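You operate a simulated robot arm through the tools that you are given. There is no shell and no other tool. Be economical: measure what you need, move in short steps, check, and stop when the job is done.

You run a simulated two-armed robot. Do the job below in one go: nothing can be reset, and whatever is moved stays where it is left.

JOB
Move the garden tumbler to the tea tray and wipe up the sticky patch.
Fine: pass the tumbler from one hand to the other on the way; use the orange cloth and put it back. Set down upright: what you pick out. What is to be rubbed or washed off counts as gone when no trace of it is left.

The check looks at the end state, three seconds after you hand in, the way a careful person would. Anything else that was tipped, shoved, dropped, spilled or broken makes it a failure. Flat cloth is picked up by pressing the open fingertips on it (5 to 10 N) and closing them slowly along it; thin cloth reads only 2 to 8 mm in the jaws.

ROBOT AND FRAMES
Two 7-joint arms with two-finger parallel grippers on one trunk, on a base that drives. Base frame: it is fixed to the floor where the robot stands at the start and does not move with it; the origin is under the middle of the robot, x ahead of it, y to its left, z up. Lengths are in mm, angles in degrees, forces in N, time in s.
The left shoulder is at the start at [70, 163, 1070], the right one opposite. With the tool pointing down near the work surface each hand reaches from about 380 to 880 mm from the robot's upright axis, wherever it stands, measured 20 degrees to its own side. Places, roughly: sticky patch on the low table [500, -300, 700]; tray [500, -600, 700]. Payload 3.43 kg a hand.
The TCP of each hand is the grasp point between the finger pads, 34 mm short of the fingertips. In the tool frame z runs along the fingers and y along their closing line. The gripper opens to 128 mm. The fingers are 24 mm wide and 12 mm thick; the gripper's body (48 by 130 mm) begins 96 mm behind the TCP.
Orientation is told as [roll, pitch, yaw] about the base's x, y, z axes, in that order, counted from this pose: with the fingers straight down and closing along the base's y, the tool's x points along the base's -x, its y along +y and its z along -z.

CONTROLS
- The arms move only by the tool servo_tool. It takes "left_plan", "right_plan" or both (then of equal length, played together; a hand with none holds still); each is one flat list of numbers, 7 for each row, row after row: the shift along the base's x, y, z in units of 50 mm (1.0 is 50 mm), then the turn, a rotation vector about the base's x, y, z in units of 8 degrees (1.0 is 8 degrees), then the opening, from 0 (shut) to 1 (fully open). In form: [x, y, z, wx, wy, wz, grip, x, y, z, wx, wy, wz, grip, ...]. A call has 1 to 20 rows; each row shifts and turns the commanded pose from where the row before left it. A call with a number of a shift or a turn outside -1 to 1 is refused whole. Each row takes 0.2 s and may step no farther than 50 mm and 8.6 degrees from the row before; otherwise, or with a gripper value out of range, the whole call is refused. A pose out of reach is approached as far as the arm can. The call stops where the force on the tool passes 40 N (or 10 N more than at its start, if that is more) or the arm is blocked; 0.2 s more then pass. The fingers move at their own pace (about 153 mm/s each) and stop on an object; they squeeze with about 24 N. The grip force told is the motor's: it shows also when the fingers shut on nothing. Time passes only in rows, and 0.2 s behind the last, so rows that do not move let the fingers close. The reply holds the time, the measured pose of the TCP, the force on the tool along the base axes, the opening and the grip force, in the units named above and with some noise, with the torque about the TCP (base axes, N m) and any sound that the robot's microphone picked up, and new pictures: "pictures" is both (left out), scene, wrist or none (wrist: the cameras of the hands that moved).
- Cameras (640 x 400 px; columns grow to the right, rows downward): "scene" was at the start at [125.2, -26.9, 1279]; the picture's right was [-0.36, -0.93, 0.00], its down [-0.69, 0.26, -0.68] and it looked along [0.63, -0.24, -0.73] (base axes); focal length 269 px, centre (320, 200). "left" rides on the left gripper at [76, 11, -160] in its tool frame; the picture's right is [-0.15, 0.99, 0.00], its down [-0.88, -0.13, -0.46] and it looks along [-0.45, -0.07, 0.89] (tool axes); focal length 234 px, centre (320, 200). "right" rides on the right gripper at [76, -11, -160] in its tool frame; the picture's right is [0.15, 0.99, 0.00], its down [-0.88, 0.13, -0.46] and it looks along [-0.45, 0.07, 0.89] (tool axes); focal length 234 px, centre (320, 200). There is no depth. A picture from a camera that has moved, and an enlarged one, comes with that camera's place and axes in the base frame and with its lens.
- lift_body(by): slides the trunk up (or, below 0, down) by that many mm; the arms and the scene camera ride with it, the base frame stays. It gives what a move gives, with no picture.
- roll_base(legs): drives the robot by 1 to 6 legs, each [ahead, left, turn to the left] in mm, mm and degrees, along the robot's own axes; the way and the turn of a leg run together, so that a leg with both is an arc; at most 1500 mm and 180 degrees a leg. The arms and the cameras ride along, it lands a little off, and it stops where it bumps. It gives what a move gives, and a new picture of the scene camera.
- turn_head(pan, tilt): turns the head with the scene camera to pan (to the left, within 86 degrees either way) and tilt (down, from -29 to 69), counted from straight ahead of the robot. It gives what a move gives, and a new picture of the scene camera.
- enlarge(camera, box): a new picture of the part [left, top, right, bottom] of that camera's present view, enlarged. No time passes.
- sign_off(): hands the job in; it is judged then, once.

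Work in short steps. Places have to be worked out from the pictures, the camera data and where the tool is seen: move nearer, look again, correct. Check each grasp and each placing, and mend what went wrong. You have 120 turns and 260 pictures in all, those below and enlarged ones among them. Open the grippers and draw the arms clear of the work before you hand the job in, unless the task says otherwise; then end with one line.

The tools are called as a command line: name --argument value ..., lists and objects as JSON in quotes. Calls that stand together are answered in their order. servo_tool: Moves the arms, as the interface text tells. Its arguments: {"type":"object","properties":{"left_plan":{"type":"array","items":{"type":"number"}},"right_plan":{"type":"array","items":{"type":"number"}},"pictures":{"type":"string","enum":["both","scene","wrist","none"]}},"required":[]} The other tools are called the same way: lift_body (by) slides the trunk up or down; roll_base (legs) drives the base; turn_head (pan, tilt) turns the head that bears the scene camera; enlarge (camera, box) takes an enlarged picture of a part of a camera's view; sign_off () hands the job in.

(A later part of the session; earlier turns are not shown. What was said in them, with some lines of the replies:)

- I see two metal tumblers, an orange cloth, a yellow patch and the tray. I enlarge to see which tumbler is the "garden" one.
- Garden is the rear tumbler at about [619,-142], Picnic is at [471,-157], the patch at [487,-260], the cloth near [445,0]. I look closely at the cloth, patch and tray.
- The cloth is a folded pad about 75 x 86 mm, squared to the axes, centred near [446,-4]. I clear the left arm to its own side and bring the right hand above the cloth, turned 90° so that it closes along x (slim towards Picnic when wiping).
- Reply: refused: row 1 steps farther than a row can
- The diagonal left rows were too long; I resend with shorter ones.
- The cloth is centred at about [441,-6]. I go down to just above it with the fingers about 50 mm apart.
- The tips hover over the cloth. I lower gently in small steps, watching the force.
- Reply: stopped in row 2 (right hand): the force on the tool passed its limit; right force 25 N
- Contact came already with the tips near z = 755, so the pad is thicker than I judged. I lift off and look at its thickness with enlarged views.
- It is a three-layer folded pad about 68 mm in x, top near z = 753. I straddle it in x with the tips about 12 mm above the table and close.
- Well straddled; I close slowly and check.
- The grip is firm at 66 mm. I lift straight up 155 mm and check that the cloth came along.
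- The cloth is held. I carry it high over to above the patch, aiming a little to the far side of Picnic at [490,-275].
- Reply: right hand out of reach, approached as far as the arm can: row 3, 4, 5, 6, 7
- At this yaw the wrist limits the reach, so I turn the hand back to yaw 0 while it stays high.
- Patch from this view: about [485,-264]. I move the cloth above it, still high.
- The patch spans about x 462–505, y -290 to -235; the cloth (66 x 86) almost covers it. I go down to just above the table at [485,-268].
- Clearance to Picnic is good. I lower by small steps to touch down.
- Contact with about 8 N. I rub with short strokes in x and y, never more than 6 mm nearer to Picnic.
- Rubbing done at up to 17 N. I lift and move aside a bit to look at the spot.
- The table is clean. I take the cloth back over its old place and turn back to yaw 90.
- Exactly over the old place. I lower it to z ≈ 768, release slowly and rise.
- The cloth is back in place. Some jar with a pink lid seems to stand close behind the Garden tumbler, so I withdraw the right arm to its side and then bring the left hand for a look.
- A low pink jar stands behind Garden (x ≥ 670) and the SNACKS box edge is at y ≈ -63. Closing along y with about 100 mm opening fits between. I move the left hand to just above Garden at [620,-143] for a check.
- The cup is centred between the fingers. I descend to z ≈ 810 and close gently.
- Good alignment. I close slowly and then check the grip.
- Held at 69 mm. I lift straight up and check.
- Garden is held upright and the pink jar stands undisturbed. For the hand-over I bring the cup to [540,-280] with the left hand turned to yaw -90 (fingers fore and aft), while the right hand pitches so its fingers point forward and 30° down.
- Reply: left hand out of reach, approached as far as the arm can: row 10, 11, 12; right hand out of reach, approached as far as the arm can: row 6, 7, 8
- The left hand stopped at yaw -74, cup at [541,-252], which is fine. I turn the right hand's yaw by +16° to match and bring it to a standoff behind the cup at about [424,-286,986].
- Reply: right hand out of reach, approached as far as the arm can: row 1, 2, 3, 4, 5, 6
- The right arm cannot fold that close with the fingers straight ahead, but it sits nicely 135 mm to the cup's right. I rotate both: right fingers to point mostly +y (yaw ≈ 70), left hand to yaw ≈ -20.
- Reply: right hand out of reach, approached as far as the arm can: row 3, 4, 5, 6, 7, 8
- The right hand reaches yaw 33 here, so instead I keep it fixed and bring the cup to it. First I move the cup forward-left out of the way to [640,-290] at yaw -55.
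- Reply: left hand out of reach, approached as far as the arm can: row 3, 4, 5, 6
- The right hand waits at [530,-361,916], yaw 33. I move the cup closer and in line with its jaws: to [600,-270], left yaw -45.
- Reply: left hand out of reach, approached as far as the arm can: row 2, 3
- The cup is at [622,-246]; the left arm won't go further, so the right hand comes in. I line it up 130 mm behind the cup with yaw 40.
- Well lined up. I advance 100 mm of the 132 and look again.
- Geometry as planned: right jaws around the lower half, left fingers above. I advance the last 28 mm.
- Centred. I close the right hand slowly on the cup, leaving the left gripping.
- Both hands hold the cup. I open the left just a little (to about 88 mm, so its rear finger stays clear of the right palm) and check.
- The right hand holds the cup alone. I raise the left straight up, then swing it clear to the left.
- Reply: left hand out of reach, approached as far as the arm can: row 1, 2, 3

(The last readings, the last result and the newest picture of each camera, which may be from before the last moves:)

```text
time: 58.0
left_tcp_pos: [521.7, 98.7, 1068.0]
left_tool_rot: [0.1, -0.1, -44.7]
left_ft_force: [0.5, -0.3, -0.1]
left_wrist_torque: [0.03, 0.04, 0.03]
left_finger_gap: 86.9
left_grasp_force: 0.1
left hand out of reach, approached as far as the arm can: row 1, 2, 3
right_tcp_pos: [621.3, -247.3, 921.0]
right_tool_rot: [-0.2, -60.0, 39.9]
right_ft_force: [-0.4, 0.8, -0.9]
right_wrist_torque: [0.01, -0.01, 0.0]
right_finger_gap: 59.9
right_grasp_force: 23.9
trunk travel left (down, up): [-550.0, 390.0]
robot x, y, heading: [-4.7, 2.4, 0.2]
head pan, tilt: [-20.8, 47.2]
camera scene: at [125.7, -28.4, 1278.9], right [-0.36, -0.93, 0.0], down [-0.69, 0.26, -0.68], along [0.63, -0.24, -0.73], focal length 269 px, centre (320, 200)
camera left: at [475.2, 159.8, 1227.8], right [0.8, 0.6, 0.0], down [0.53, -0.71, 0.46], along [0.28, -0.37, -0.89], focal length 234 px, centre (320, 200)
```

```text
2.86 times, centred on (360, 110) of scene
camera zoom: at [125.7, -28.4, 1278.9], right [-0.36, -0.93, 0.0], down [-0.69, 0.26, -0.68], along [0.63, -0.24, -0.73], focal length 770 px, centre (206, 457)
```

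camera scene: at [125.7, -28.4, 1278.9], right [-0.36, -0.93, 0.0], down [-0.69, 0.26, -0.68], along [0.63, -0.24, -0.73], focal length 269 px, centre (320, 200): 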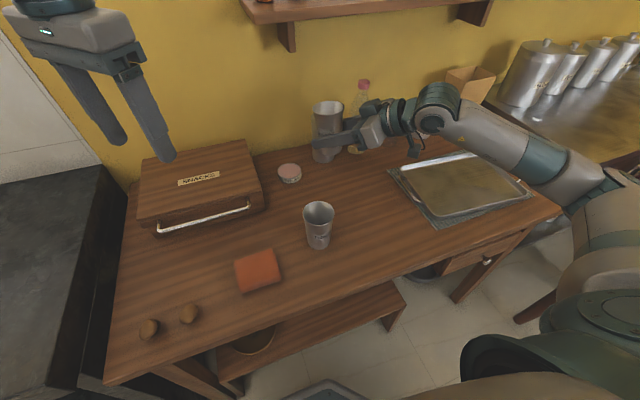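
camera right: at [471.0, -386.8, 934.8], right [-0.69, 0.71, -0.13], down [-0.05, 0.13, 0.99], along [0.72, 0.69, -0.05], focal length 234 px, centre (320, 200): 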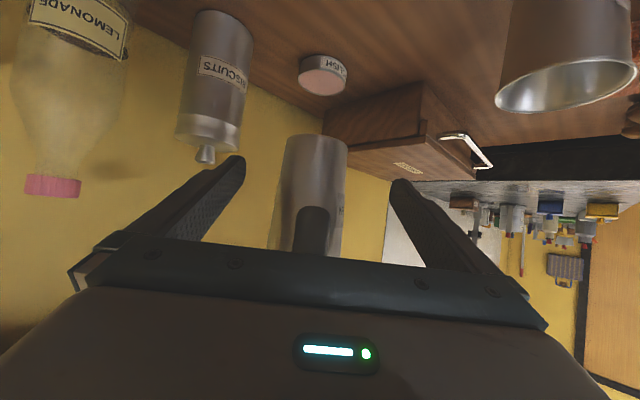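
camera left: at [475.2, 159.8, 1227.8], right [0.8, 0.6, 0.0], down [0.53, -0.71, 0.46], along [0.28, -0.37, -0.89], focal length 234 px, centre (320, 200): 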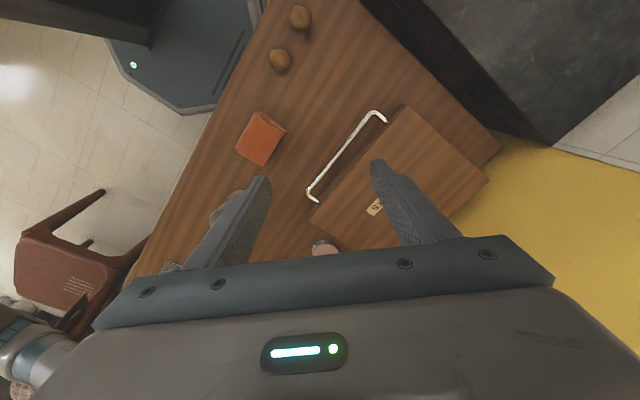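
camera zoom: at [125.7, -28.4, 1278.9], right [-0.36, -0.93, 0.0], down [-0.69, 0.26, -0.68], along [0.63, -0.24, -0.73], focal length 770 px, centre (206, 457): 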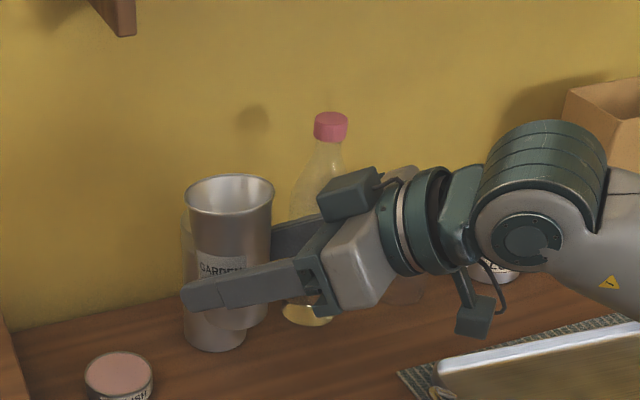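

The cup sits nearly upright in the right hand. The tray spans about x 410–608, y -470…-752; I carry the cup to above its middle [510,-600], turning the hand to yaw 0.

servo_tool --right_plan '[-0.185, -0.588, 0.02, 0, 0, -0.42, 0.25, -0.185, -0.588, 0.02, 0, 0, -0.42, 0.25, -0.185, -0.588, 0.02, 0, 0, -0.42, 0.25, -0.185, -0.588, 0.02, 0, 0, -0.42, 0.25, -0.185, -0.588, 0.02, 0, 0, -0.42, 0.25, -0.185, -0.588, 0.02, 0, 0, -0.42, 0.25, -0.185, -0.588, 0.02, 0, 0, -0.42, 0.25, -0.185, -0.588, 0.02, 0, 0, -0.42, 0.25, -0.185, -0.588, 0.02, 0, 0, -0.42, 0.25, -0.185, -0.588, 0.02, 0, 0, -0.42, 0.25, -0.185, -0.588, 0.02, 0, 0, -0.42, 0.25, -0.185, -0.588, 0.02, 0, 0, -0.42, 0.25, 0, 0, 0, 0, 0, 0, 0.25]'

enlarge --camera "scene" --box '[370, 60, 570, 240]'

```text
time: 60.9
left_tcp_pos: [520.2, 99.1, 1067.3]
left_tool_rot: [0.1, -0.1, -44.8]
left_ft_force: [-0.3, 0.1, 0.4]
left_wrist_torque: [0.04, 0.01, 0.03]
left_finger_gap: 86.9
left_grasp_force: 0.1
right_tcp_pos: [510.0, -598.9, 932.4]
right_tool_rot: [-0.2, -60.1, -0.4]
right_ft_force: [0.3, 0.0, -0.8]
right_wrist_torque: [0.0, 0.0, -0.01]
right_finger_gap: 60.0
right_grasp_force: 23.7
trunk travel left (down, up): [-550.0, 390.0]
robot x, y, heading: [0.0, 0.9, -0.2]
head pan, tilt: [-20.8, 47.2]
camera scene: at [125.5, -27.0, 1279.0], right [-0.36, -0.93, 0.0], down [-0.69, 0.26, -0.68], along [0.63, -0.24, -0.73], focal length 269 px, centre (320, 200)
camera right: at [333.3, -609.0, 946.7], right [-0.06, 0.99, -0.13], down [0.05, 0.13, 0.99], along [1.0, 0.06, -0.05], focal length 234 px, centre (320, 200)
```

scene: 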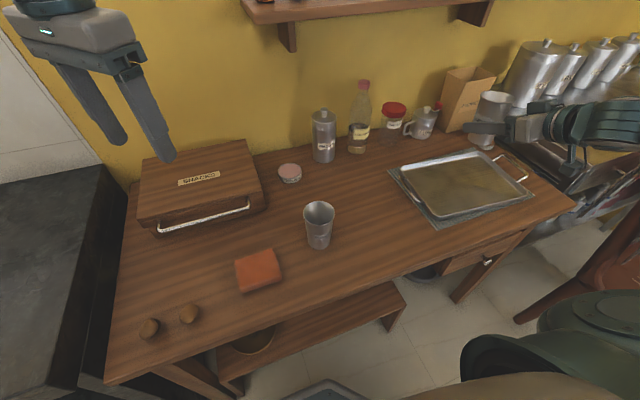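
right: 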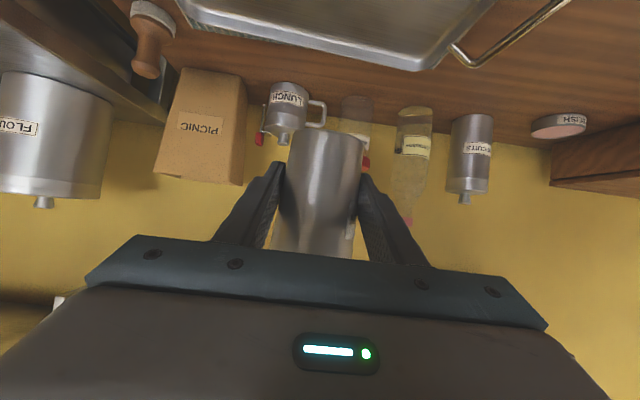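

```text
2.22 times, centred on (470, 150) of scene
camera zoom: at [125.5, -27.0, 1279.0], right [-0.36, -0.93, 0.0], down [-0.69, 0.26, -0.68], along [0.63, -0.24, -0.73], focal length 599 px, centre (-13, 311)
```

zoom: 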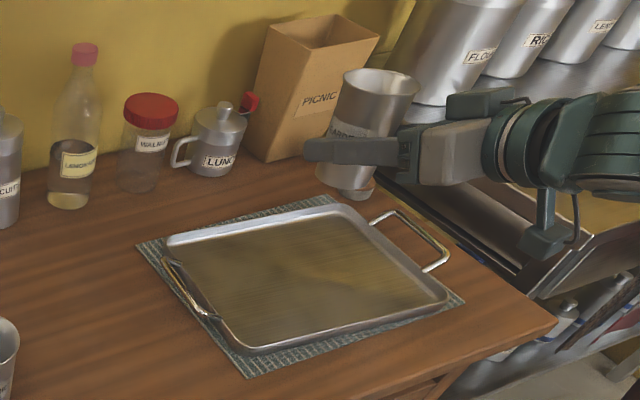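

The cup is over the tray. I enlarge to judge whether it leans in the grip.

enlarge --camera "scene" --box '[455, 80, 525, 155]'

```text
5.33 times, centred on (490, 118) of scene
camera zoom: at [125.5, -27.0, 1279.0], right [-0.36, -0.93, 0.0], down [-0.69, 0.26, -0.68], along [0.63, -0.24, -0.73], focal length 1437 px, centre (-587, 640)
```

zoom: 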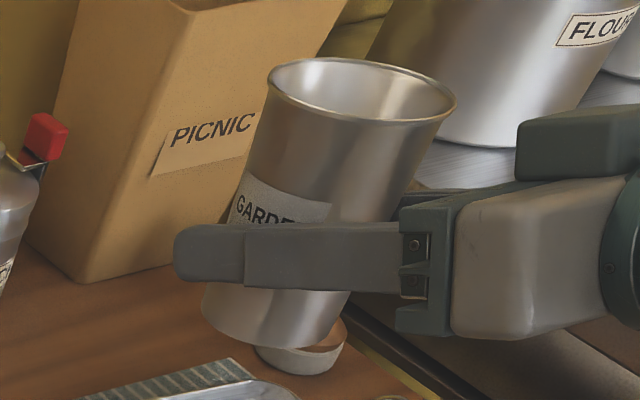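

The cup leans about 5–6° with its rim forward. I pitch the hand back by 5.5° and lower to z ≈ 800, then look again.

servo_tool --right_plan '[0, 0, -0.5, 0, -0.35, 0, 0.25, 0, 0, -0.5, 0, -0.35, 0, 0.25, 0, 0, -0.8, 0, 0, 0, 0.25, 0, 0, -0.8, 0, 0, 0, 0.25, 0, 0, 0, 0, 0, 0, 0.25]'

enlarge --camera "scene" --box '[415, 110, 535, 220]'

```text
time: 61.8
left_tcp_pos: [519.8, 97.7, 1067.7]
left_tool_rot: [0.1, -0.3, -45.0]
left_ft_force: [1.0, -0.7, 0.2]
left_wrist_torque: [-0.02, 0.06, 0.02]
left_finger_gap: 87.1
left_grasp_force: 0.0
right_tcp_pos: [453.6, -605.3, 757.2]
right_tool_rot: [-2.1, -55.2, 1.5]
right_ft_force: [-8.9, -0.2, 18.1]
right_wrist_torque: [0.64, -0.19, 0.31]
right_finger_gap: 56.8
right_grasp_force: 21.7
trunk travel left (down, up): [-550.0, 390.0]
robot x, y, heading: [0.2, -4.8, -0.0]
head pan, tilt: [-20.8, 47.2]
stopped in row 4 (right hand): the force on the tool passed its limit (the readings are from after the stop); the commanded pose is now the measured one
camera scene: at [123.7, -26.8, 1279.3], right [-0.36, -0.93, 0.0], down [-0.69, 0.26, -0.68], along [0.63, -0.24, -0.73], focal length 269 px, centre (320, 200)
camera right: at [278.5, -614.6, 785.3], right [-0.08, 0.99, -0.14], down [0.13, 0.15, 0.98], along [0.99, 0.06, -0.14], focal length 234 px, centre (320, 200)
```

scene: 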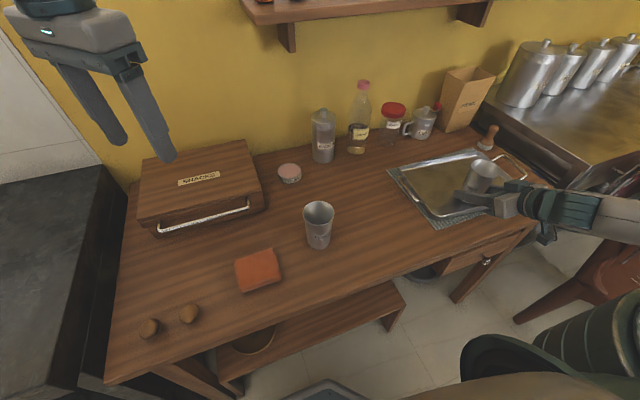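
right: 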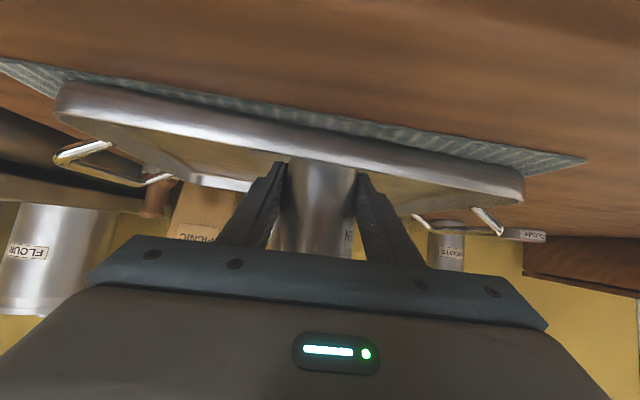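

```text
3.64 times, centred on (475, 165) of scene
camera zoom: at [123.7, -26.8, 1279.3], right [-0.36, -0.93, 0.0], down [-0.69, 0.26, -0.68], along [0.63, -0.24, -0.73], focal length 980 px, centre (-244, 327)
```

zoom: 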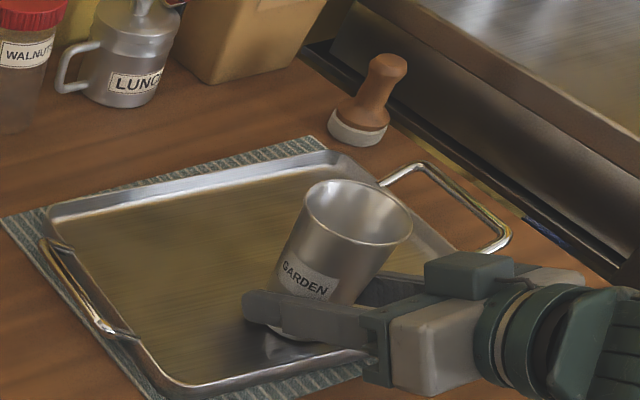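

The arm sagged off its path and touched the cup down near [454,-605] with 18 N. I lift at once and re-inspect.

servo_tool --right_plan '[0, 0, 0.3, 0, 0, 0, 0.25, 0, 0, 0.5, 0, 0, 0, 0.25, 0, 0, 0.5, 0, 0, 0, 0.25, 0, 0, 0, 0, 0, 0, 0.25]'

enlarge --camera "scene" --box '[380, 100, 560, 240]'

```text
time: 62.8
left_tcp_pos: [520.9, 98.5, 1067.0]
left_tool_rot: [-0.1, -0.2, -44.9]
left_ft_force: [0.6, -1.1, 0.1]
left_wrist_torque: [-0.01, -0.01, 0.0]
left_finger_gap: 86.9
left_grasp_force: 0.1
right_tcp_pos: [453.9, -605.5, 818.4]
right_tool_rot: [-2.1, -54.9, 1.4]
right_ft_force: [-0.2, 0.5, -0.6]
right_wrist_torque: [0.02, 0.0, -0.05]
right_finger_gap: 56.4
right_grasp_force: 23.5
trunk travel left (down, up): [-550.0, 390.0]
robot x, y, heading: [1.5, -0.5, -0.3]
head pan, tilt: [-20.8, 47.2]
camera scene: at [125.4, -27.8, 1279.0], right [-0.36, -0.93, 0.0], down [-0.69, 0.26, -0.68], along [0.63, -0.24, -0.73], focal length 269 px, centre (320, 200)
camera right: at [278.9, -615.0, 848.4], right [-0.08, 0.99, -0.14], down [0.13, 0.15, 0.98], along [0.99, 0.06, -0.14], focal length 234 px, centre (320, 200)
```

scene: 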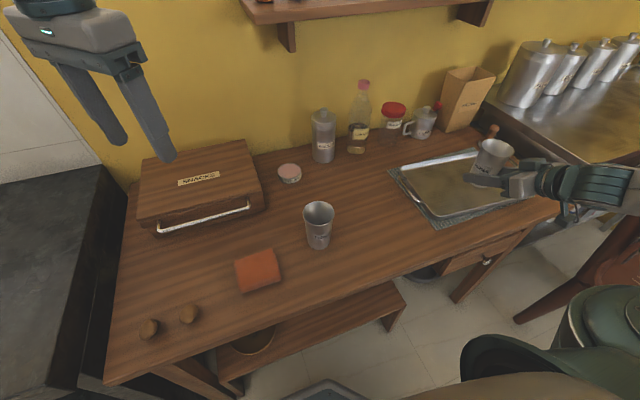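
right: 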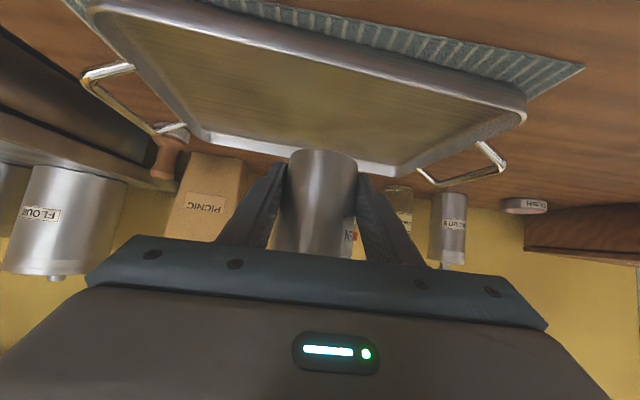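

```text
2.86 times, centred on (470, 170) of scene
camera zoom: at [125.4, -27.8, 1279.0], right [-0.36, -0.93, 0.0], down [-0.69, 0.26, -0.68], along [0.63, -0.24, -0.73], focal length 770 px, centre (-109, 286)
```

zoom: 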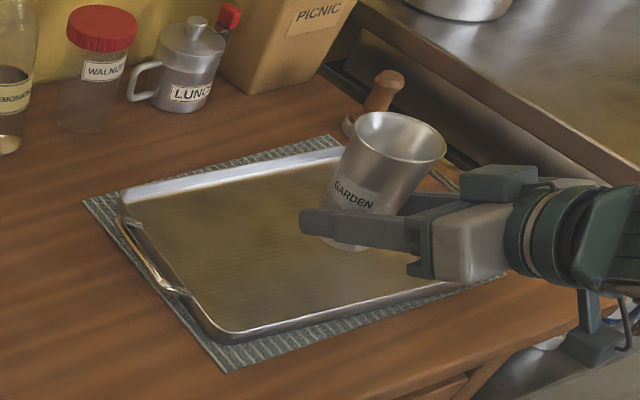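

I compare the tray with the same enlarged view as at the start.

enlarge --camera "scene" --box '[380, 130, 560, 240]'

```text
3.56 times, centred on (470, 185) of scene
camera zoom: at [125.4, -27.8, 1279.0], right [-0.36, -0.93, 0.0], down [-0.69, 0.26, -0.68], along [0.63, -0.24, -0.73], focal length 958 px, centre (-213, 253)
```

zoom: 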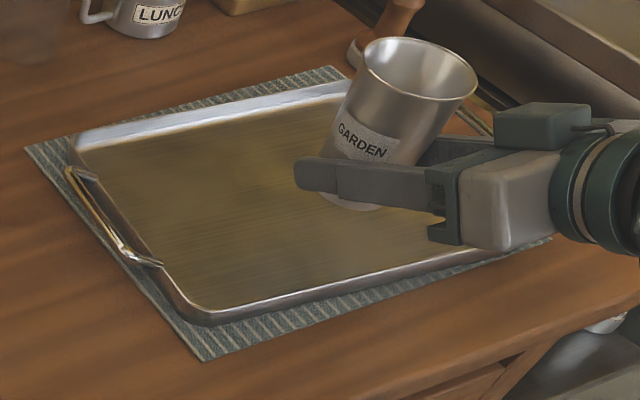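

The tray has not moved. At this low height the level hand is at the arm's inner limit, so I go back up to z ≈ 935 above the tray middle, restore the orientation, and will then lower with the trunk instead (same arm pose).

servo_tool --right_plan '[0.1, 0, 0.5, 0, 0, 0, 0.25, 0.2, 0, 0.6, 0.07, -0.2, -0.02, 0.25, 0.4, 0.05, 0.6, 0.07, -0.2, -0.02, 0.25, 0.5, 0.05, 0.6, 0, 0, 0, 0.25, 0, 0, 0, 0, 0, 0, 0.25]'

enlarge --camera "scene" --box '[440, 70, 540, 170]'

```text
time: 64.0
left_tcp_pos: [520.4, 97.1, 1068.4]
left_tool_rot: [0.1, -0.2, -44.9]
left_ft_force: [-0.5, 0.1, -0.1]
left_wrist_torque: [0.04, -0.04, -0.01]
left_finger_gap: 87.1
left_grasp_force: 0.0
right_tcp_pos: [513.7, -600.2, 933.7]
right_tool_rot: [-0.1, -58.1, -0.7]
right_ft_force: [1.8, 0.4, -0.6]
right_wrist_torque: [0.02, 0.03, 0.02]
right_finger_gap: 56.5
right_grasp_force: 23.5
trunk travel left (down, up): [-550.0, 390.0]
robot x, y, heading: [1.6, -5.4, -0.1]
head pan, tilt: [-20.8, 47.2]
camera scene: at [124.7, -28.0, 1279.1], right [-0.36, -0.93, 0.0], down [-0.69, 0.26, -0.68], along [0.63, -0.24, -0.73], focal length 269 px, centre (320, 200)
camera right: at [336.9, -610.3, 953.0], right [-0.06, 0.99, -0.13], down [0.08, 0.13, 0.99], along [0.99, 0.05, -0.09], focal length 234 px, centre (320, 200)
```

scene: 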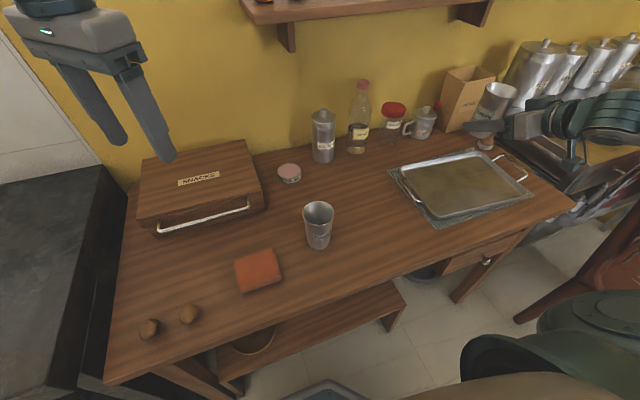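
right: 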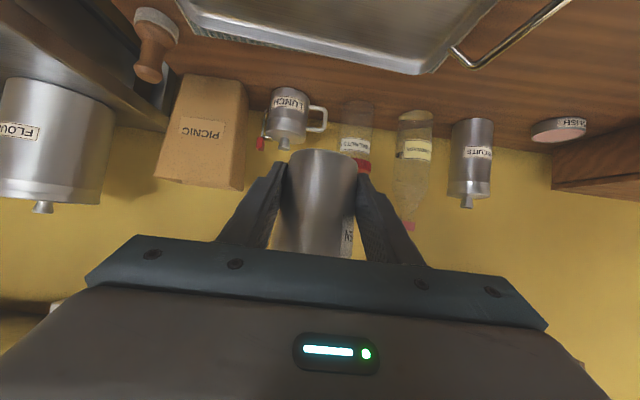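

```text
4.00 times, centred on (490, 120) of scene
camera zoom: at [124.7, -28.0, 1279.1], right [-0.36, -0.93, 0.0], down [-0.69, 0.26, -0.68], along [0.63, -0.24, -0.73], focal length 1078 px, centre (-360, 520)
```

zoom: 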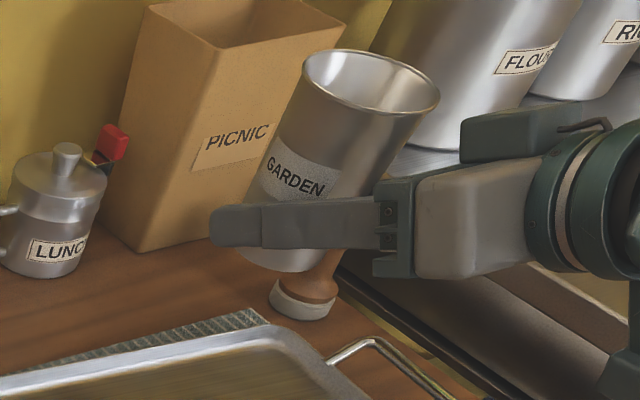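

The cup is within ~2° of upright, base ~36 mm below the TCP. I lower the trunk by 140 mm in two steps and look.

lift_body --by -70

lift_body --by -60

enlarge --camera "scene" --box '[320, 60, 640, 260]'

enlarge --camera "right" --box '[0, 0, 640, 400]'

```text
time: 65.1
left_tcp_pos: [520.9, 98.3, 998.0]
left_tool_rot: [0.0, -0.1, -44.9]
left_ft_force: [0.0, 0.4, 0.6]
left_wrist_torque: [0.0, 0.02, -0.04]
left_finger_gap: 86.9
left_grasp_force: 0.2
right_tcp_pos: [514.2, -600.3, 863.2]
right_tool_rot: [-0.2, -58.2, -0.4]
right_ft_force: [0.7, 0.4, -1.3]
right_wrist_torque: [-0.01, 0.0, 0.0]
right_finger_gap: 56.5
right_grasp_force: 23.5
trunk travel left (down, up): [-480.0, 460.0]
robot x, y, heading: [-2.8, 2.5, -0.1]
head pan, tilt: [-20.8, 47.2]
```

```text
time: 66.1
left_tcp_pos: [522.1, 97.2, 937.5]
left_tool_rot: [0.0, -0.3, -44.9]
left_ft_force: [0.5, -0.4, -1.5]
left_wrist_torque: [0.01, 0.0, -0.03]
left_finger_gap: 86.9
left_grasp_force: 0.0
right_tcp_pos: [513.3, -601.0, 804.2]
right_tool_rot: [-0.2, -58.2, -0.6]
right_ft_force: [0.5, 0.5, -0.8]
right_wrist_torque: [-0.01, 0.03, -0.02]
right_finger_gap: 56.5
right_grasp_force: 23.8
trunk travel left (down, up): [-420.0, 520.0]
robot x, y, heading: [-0.1, -1.7, 0.2]
head pan, tilt: [-20.8, 47.2]
```

```text
2.00 times, centred on (480, 160) of scene
camera zoom: at [125.0, -27.3, 1149.1], right [-0.36, -0.93, 0.0], down [-0.69, 0.26, -0.68], along [0.63, -0.24, -0.73], focal length 539 px, centre (0, 280)
```

zoom: 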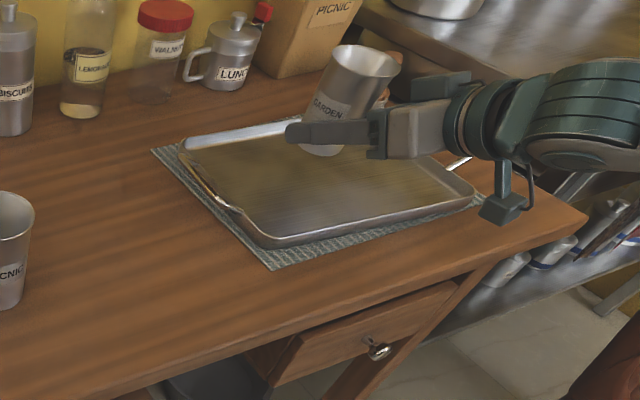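

```text
1.00 times, centred on (320, 200) of right
camera zoom: at [336.9, -609.9, 823.2], right [-0.06, 0.99, -0.13], down [0.08, 0.13, 0.99], along [0.99, 0.05, -0.09], focal length 234 px, centre (320, 200)
```

zoom: 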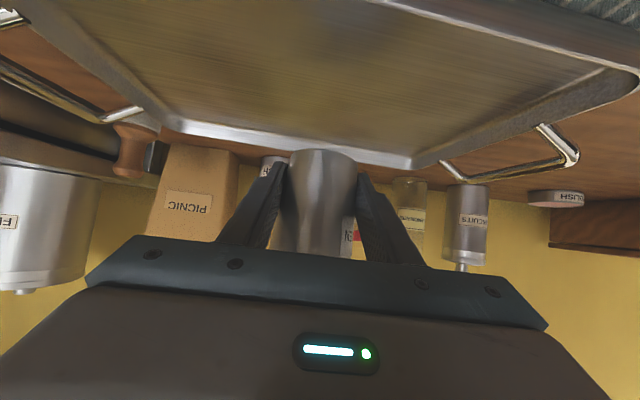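

Lowering works. I continue 25 mm, then small steps watching the force.

lift_body --by -25

lift_body --by -7

enlarge --camera "scene" --box '[420, 80, 540, 200]'

enlarge --camera "right" --box '[220, 80, 420, 280]'

```text
time: 66.8
left_tcp_pos: [521.8, 97.5, 913.0]
left_tool_rot: [0.0, -0.2, -45.0]
left_ft_force: [-0.6, 0.2, 0.6]
left_wrist_torque: [0.01, -0.04, 0.02]
left_finger_gap: 86.9
left_grasp_force: 0.1
right_tcp_pos: [512.7, -600.8, 779.2]
right_tool_rot: [-0.3, -58.2, -0.4]
right_ft_force: [-0.1, 0.6, -1.2]
right_wrist_torque: [-0.02, 0.03, 0.01]
right_finger_gap: 56.5
right_grasp_force: 23.9
trunk travel left (down, up): [-395.0, 545.0]
robot x, y, heading: [-0.7, 0.7, -0.1]
head pan, tilt: [-20.8, 47.2]
```

```text
time: 67.3
left_tcp_pos: [520.4, 98.8, 906.5]
left_tool_rot: [0.1, -0.3, -44.9]
left_ft_force: [0.3, -1.1, -0.1]
left_wrist_torque: [0.02, 0.0, 0.03]
left_finger_gap: 87.0
left_grasp_force: 0.1
right_tcp_pos: [512.7, -600.4, 771.3]
right_tool_rot: [-0.3, -58.2, -0.6]
right_ft_force: [-0.9, -1.0, -0.8]
right_wrist_torque: [0.0, 0.01, 0.0]
right_finger_gap: 56.3
right_grasp_force: 24.1
trunk travel left (down, up): [-388.0, 552.0]
robot x, y, heading: [-0.4, 0.8, -0.2]
head pan, tilt: [-20.8, 47.2]
```

```text
3.33 times, centred on (480, 140) of scene
camera zoom: at [125.1, -27.4, 1117.0], right [-0.36, -0.93, 0.0], down [-0.69, 0.26, -0.68], along [0.63, -0.24, -0.73], focal length 898 px, centre (-213, 400)
```

zoom: 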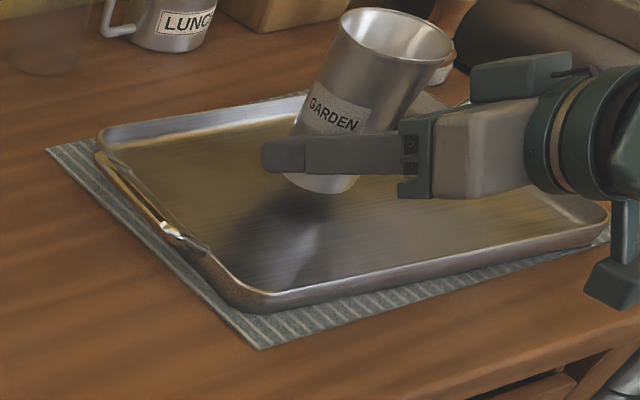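

```text
2.00 times, centred on (320, 180) of right
camera zoom: at [337.0, -609.9, 791.0], right [-0.06, 0.99, -0.13], down [0.08, 0.13, 0.99], along [0.99, 0.05, -0.09], focal length 468 px, centre (320, 240)
```

zoom: 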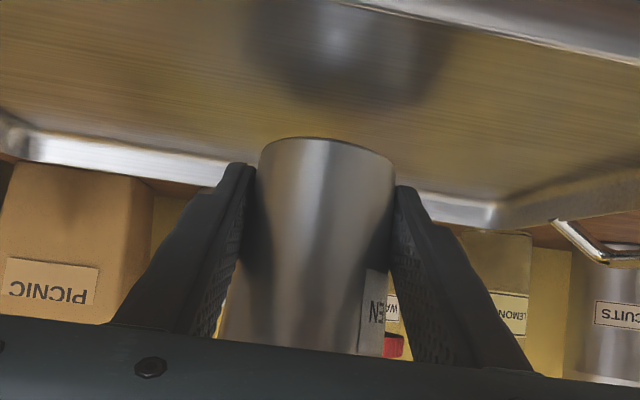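

No contact yet; the fingertips sit about level with the cup's base. I go down further in small steps until a light touch.

lift_body --by -9

lift_body --by -3

enlarge --camera "right" --box '[220, 80, 420, 280]'

```text
time: 67.9
left_tcp_pos: [521.3, 99.2, 896.9]
left_tool_rot: [-0.1, -0.1, -44.9]
left_ft_force: [0.3, -0.1, 0.2]
left_wrist_torque: [-0.02, 0.0, 0.02]
left_finger_gap: 87.1
left_grasp_force: 0.0
right_tcp_pos: [513.4, -599.2, 761.5]
right_tool_rot: [-0.2, -58.1, -0.6]
right_ft_force: [0.4, 0.4, 0.2]
right_wrist_torque: [0.0, -0.02, -0.02]
right_finger_gap: 56.0
right_grasp_force: 23.7
trunk travel left (down, up): [-379.0, 561.0]
robot x, y, heading: [1.6, -0.5, -0.2]
head pan, tilt: [-20.8, 47.2]
```

```text
time: 68.5
left_tcp_pos: [521.4, 98.3, 895.1]
left_tool_rot: [0.1, -0.2, -44.9]
left_ft_force: [0.2, 0.1, 1.0]
left_wrist_torque: [0.02, 0.0, 0.01]
left_finger_gap: 87.3
left_grasp_force: 0.0
right_tcp_pos: [512.0, -600.3, 759.1]
right_tool_rot: [-0.3, -58.1, -0.6]
right_ft_force: [-0.3, -0.6, -0.5]
right_wrist_torque: [-0.01, -0.04, -0.01]
right_finger_gap: 56.2
right_grasp_force: 24.2
trunk travel left (down, up): [-376.0, 564.0]
robot x, y, heading: [-0.9, -2.0, -0.4]
head pan, tilt: [-20.8, 47.2]
```

```text
2.00 times, centred on (320, 180) of right
camera zoom: at [337.0, -609.9, 779.0], right [-0.06, 0.99, -0.13], down [0.08, 0.13, 0.99], along [0.99, 0.05, -0.09], focal length 468 px, centre (320, 240)
```

zoom: 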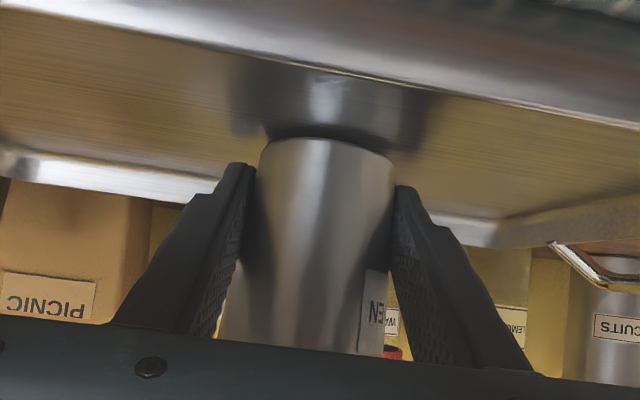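

The cup's reflection is nearly meeting its base: 2–3 mm to go. I go on in 2 mm steps.

lift_body --by -2

lift_body --by -2

enlarge --camera "right" --box '[220, 80, 420, 280]'

```text
time: 69.0
left_tcp_pos: [520.8, 98.9, 890.7]
left_tool_rot: [0.0, -0.1, -44.9]
left_ft_force: [0.1, 0.0, 0.7]
left_wrist_torque: [0.0, 0.01, 0.01]
left_finger_gap: 86.9
left_grasp_force: 0.0
right_tcp_pos: [512.8, -601.1, 757.4]
right_tool_rot: [-0.1, -58.1, -0.6]
right_ft_force: [0.7, 0.3, -0.3]
right_wrist_torque: [0.0, 0.01, -0.02]
right_finger_gap: 56.2
right_grasp_force: 23.7
trunk travel left (down, up): [-374.0, 566.0]
robot x, y, heading: [3.8, -1.1, 0.2]
head pan, tilt: [-20.8, 47.2]
```

```text
time: 69.5
left_tcp_pos: [522.2, 98.8, 890.4]
left_tool_rot: [0.0, -0.2, -44.9]
left_ft_force: [0.1, 0.2, 0.6]
left_wrist_torque: [-0.04, -0.01, -0.01]
left_finger_gap: 86.9
left_grasp_force: 0.0
right_tcp_pos: [512.7, -601.0, 756.8]
right_tool_rot: [-0.4, -58.3, -0.6]
right_ft_force: [0.0, -0.8, 7.3]
right_wrist_torque: [-0.11, 0.06, 0.0]
right_finger_gap: 56.4
right_grasp_force: 23.5
trunk travel left (down, up): [-372.0, 568.0]
robot x, y, heading: [-1.8, 1.7, -0.2]
head pan, tilt: [-20.8, 47.2]
```

```text
2.00 times, centred on (320, 180) of right
camera zoom: at [336.9, -609.8, 776.3], right [-0.06, 0.99, -0.13], down [0.08, 0.13, 0.99], along [0.99, 0.05, -0.08], focal length 468 px, centre (320, 240)
```

zoom: 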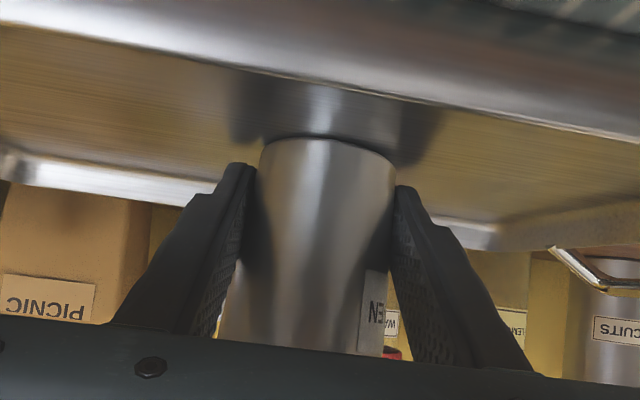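

Contact of 7 N at the cup's base (torque puts it under the cup, not at the tips). I open the fingers in very small steps.

servo_tool --right_plan '[0, 0, 0, 0, 0, 0, 0.44, 0, 0, 0, 0, 0, 0, 0.45, 0, 0, 0, 0, 0, 0, 0.46, 0, 0, 0, 0, 0, 0, 0.47, 0, 0, 0, 0, 0, 0, 0.49, 0, 0, 0, 0, 0, 0, 0.52, 0, 0, 0, 0, 0, 0, 0.56, 0, 0, 0, 0, 0, 0, 0.62, 0, 0, 0, 0, 0, 0, 0.7, 0, 0, 0, 0, 0, 0, 0.7]'

enlarge --camera "scene" --box '[420, 80, 540, 200]'

```text
time: 71.7
left_tcp_pos: [520.3, 97.5, 889.7]
left_tool_rot: [-0.1, -0.2, -44.9]
left_ft_force: [0.5, -0.3, 0.1]
left_wrist_torque: [0.0, -0.02, 0.02]
left_finger_gap: 87.0
left_grasp_force: 0.1
right_tcp_pos: [513.6, -600.7, 754.5]
right_tool_rot: [-0.2, -58.1, -0.7]
right_ft_force: [0.2, -0.3, 0.1]
right_wrist_torque: [0.0, 0.01, -0.02]
right_finger_gap: 89.5
right_grasp_force: 0.0
trunk travel left (down, up): [-372.0, 568.0]
robot x, y, heading: [3.5, -1.5, 0.1]
head pan, tilt: [-20.8, 47.2]
camera scene: at [125.2, -27.4, 1101.0], right [-0.36, -0.93, 0.0], down [-0.69, 0.26, -0.68], along [0.63, -0.24, -0.73], focal length 269 px, centre (320, 200)
camera right: at [337.0, -609.9, 775.0], right [-0.06, 0.99, -0.13], down [0.08, 0.13, 0.99], along [0.99, 0.05, -0.09], focal length 234 px, centre (320, 200)
```

scene: 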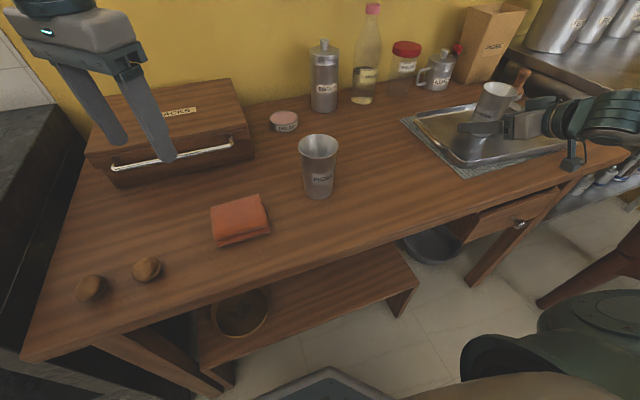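
right: 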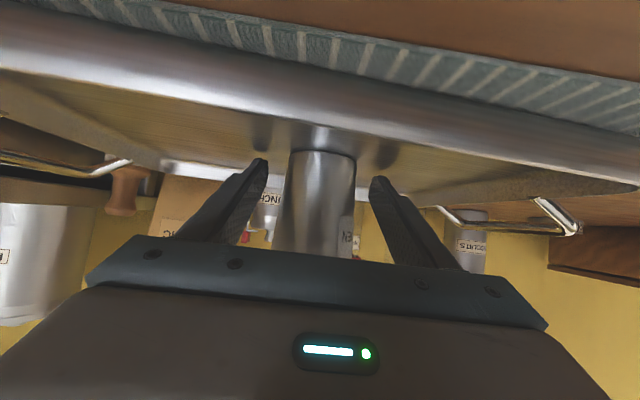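

```text
3.33 times, centred on (480, 140) of scene
camera zoom: at [125.2, -27.4, 1101.0], right [-0.36, -0.93, 0.0], down [-0.69, 0.26, -0.68], along [0.63, -0.24, -0.73], focal length 898 px, centre (-213, 400)
```

zoom: 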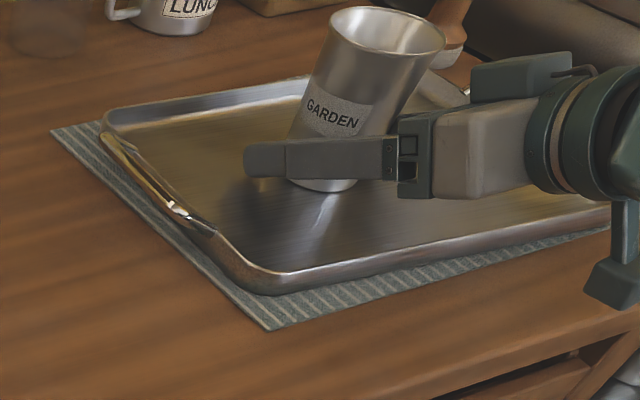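

The cup stands free. I open fully, then raise the trunk straight up so the fingers rise past the cup's sides.

servo_tool --right_plan '[0, 0, 0, 0, 0, 0, 0.9, 0, 0, 0, 0, 0, 0, 1, 0, 0, 0, 0, 0, 0, 1]' --pictures "none"

lift_body --by 40

lift_body --by 138

enlarge --camera "scene" --box '[380, 100, 560, 240]'

```text
time: 72.5
left_tcp_pos: [520.8, 98.7, 890.2]
left_tool_rot: [0.0, -0.2, -44.9]
left_ft_force: [0.3, -0.5, 0.1]
left_wrist_torque: [0.01, 0.0, 0.03]
left_finger_gap: 87.0
left_grasp_force: 0.1
right_tcp_pos: [512.2, -601.4, 755.8]
right_tool_rot: [-0.2, -58.1, -0.6]
right_ft_force: [0.3, -0.9, -0.2]
right_wrist_torque: [-0.02, 0.02, 0.0]
right_finger_gap: 127.8
right_grasp_force: 0.1
trunk travel left (down, up): [-372.0, 568.0]
robot x, y, heading: [-1.0, -2.1, -0.1]
head pan, tilt: [-20.8, 47.2]
```

```text
time: 73.3
left_tcp_pos: [522.7, 98.5, 928.9]
left_tool_rot: [-0.2, -0.3, -45.0]
left_ft_force: [0.8, 0.1, 0.5]
left_wrist_torque: [0.01, 0.04, 0.0]
left_finger_gap: 86.8
left_grasp_force: 0.0
right_tcp_pos: [512.0, -601.4, 795.6]
right_tool_rot: [-0.1, -58.2, -0.6]
right_ft_force: [-0.8, -0.9, -0.7]
right_wrist_torque: [0.03, -0.02, 0.03]
right_finger_gap: 128.3
right_grasp_force: 0.0
trunk travel left (down, up): [-412.0, 528.0]
robot x, y, heading: [2.0, 1.7, 0.0]
head pan, tilt: [-20.8, 47.2]
```

```text
time: 75.0
left_tcp_pos: [520.9, 99.1, 1066.9]
left_tool_rot: [0.0, -0.1, -44.9]
left_ft_force: [0.3, -0.6, 0.2]
left_wrist_torque: [0.0, 0.0, 0.0]
left_finger_gap: 86.9
left_grasp_force: 0.1
right_tcp_pos: [513.0, -600.7, 933.6]
right_tool_rot: [-0.1, -58.2, -0.7]
right_ft_force: [0.0, -0.3, -0.4]
right_wrist_torque: [-0.01, -0.01, 0.0]
right_finger_gap: 128.1
right_grasp_force: 0.0
trunk travel left (down, up): [-550.0, 390.0]
robot x, y, heading: [3.1, -2.5, -0.2]
head pan, tilt: [-20.8, 47.2]
```

```text
2.86 times, centred on (470, 170) of scene
camera zoom: at [125.4, -27.5, 1278.9], right [-0.36, -0.93, 0.0], down [-0.69, 0.26, -0.68], along [0.63, -0.24, -0.73], focal length 770 px, centre (-109, 286)
```

zoom: 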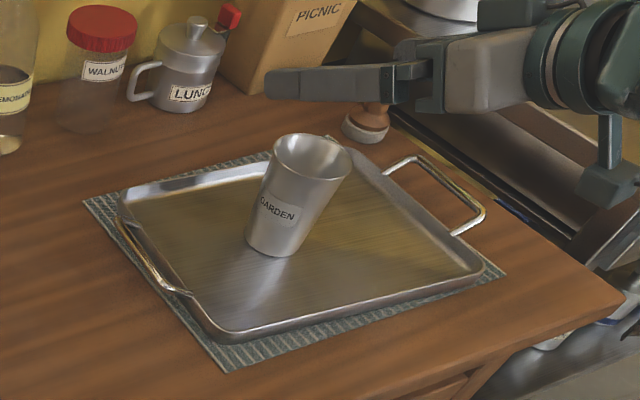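

Garden stands upright in the tray's middle and nothing else has moved. I draw both arms clear and make a last check of the whole table.

servo_tool --left_plan '[0, 0.6, 0.3, 0, 0, 0, 1, 0, 0.8, 0.3, 0, 0, 0, 1, 0, 0.8, 0.3, 0, 0, 0, 1, 0, 0, 0, 0, 0, 0, 1]' --right_plan '[0, 0, 0.6, 0, 0, 0, 1, 0, 0, 0.7, 0, 0, 0, 1, 0, 0, 0.6, 0, 0, 0, 1, 0, 0, 0, 0, 0, 0, 1]' --pictures "scene"

enlarge --camera "scene" --box '[210, 150, 410, 300]'

enlarge --camera "scene" --box '[380, 100, 560, 240]'

```text
time: 76.0
left_tcp_pos: [521.0, 205.5, 1110.8]
left_tool_rot: [0.1, -0.1, -44.9]
left_ft_force: [-0.2, 0.3, 0.3]
left_wrist_torque: [0.07, 0.02, 0.04]
left_finger_gap: 128.0
left_grasp_force: 0.0
right_tcp_pos: [514.1, -602.1, 1027.2]
right_tool_rot: [0.1, -58.1, -0.8]
right_ft_force: [0.1, 0.7, -0.6]
right_wrist_torque: [0.0, 0.01, 0.04]
right_finger_gap: 127.9
right_grasp_force: 0.2
trunk travel left (down, up): [-550.0, 390.0]
robot x, y, heading: [3.5, -1.8, -0.1]
head pan, tilt: [-20.8, 47.2]
camera scene: at [126.0, -29.2, 1278.9], right [-0.36, -0.93, 0.0], down [-0.69, 0.26, -0.68], along [0.63, -0.24, -0.74], focal length 269 px, centre (320, 200)
```

scene: 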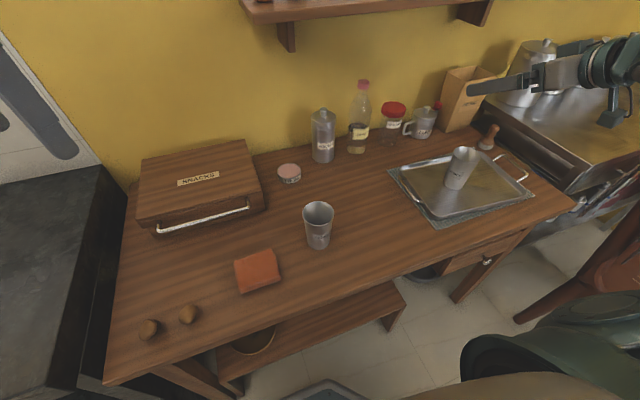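

```text
2.67 times, centred on (310, 225) of scene
camera zoom: at [126.0, -29.2, 1278.9], right [-0.36, -0.93, 0.0], down [-0.69, 0.26, -0.68], along [0.63, -0.24, -0.74], focal length 718 px, centre (347, 133)
```

zoom: 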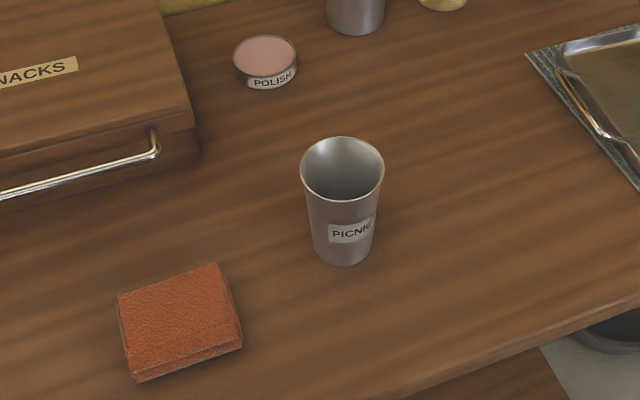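

```text
2.86 times, centred on (470, 170) of scene
camera zoom: at [126.0, -29.2, 1278.9], right [-0.36, -0.93, 0.0], down [-0.69, 0.26, -0.68], along [0.63, -0.24, -0.74], focal length 770 px, centre (-109, 286)
```

zoom: 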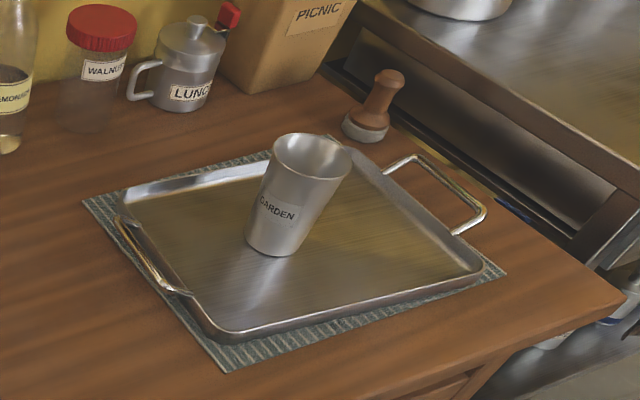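

Everything is in order: the patch is gone, the cloth is back, the Garden tumbler is upright on the tray, and the arms are clear.

sign_off

```text
The job is handed in.
```

The garden tumbler stands upright on the tea tray after a left-to-right hand pass. The sticky patch is wiped off with no trace showing, and the orange cloth is back in its place.
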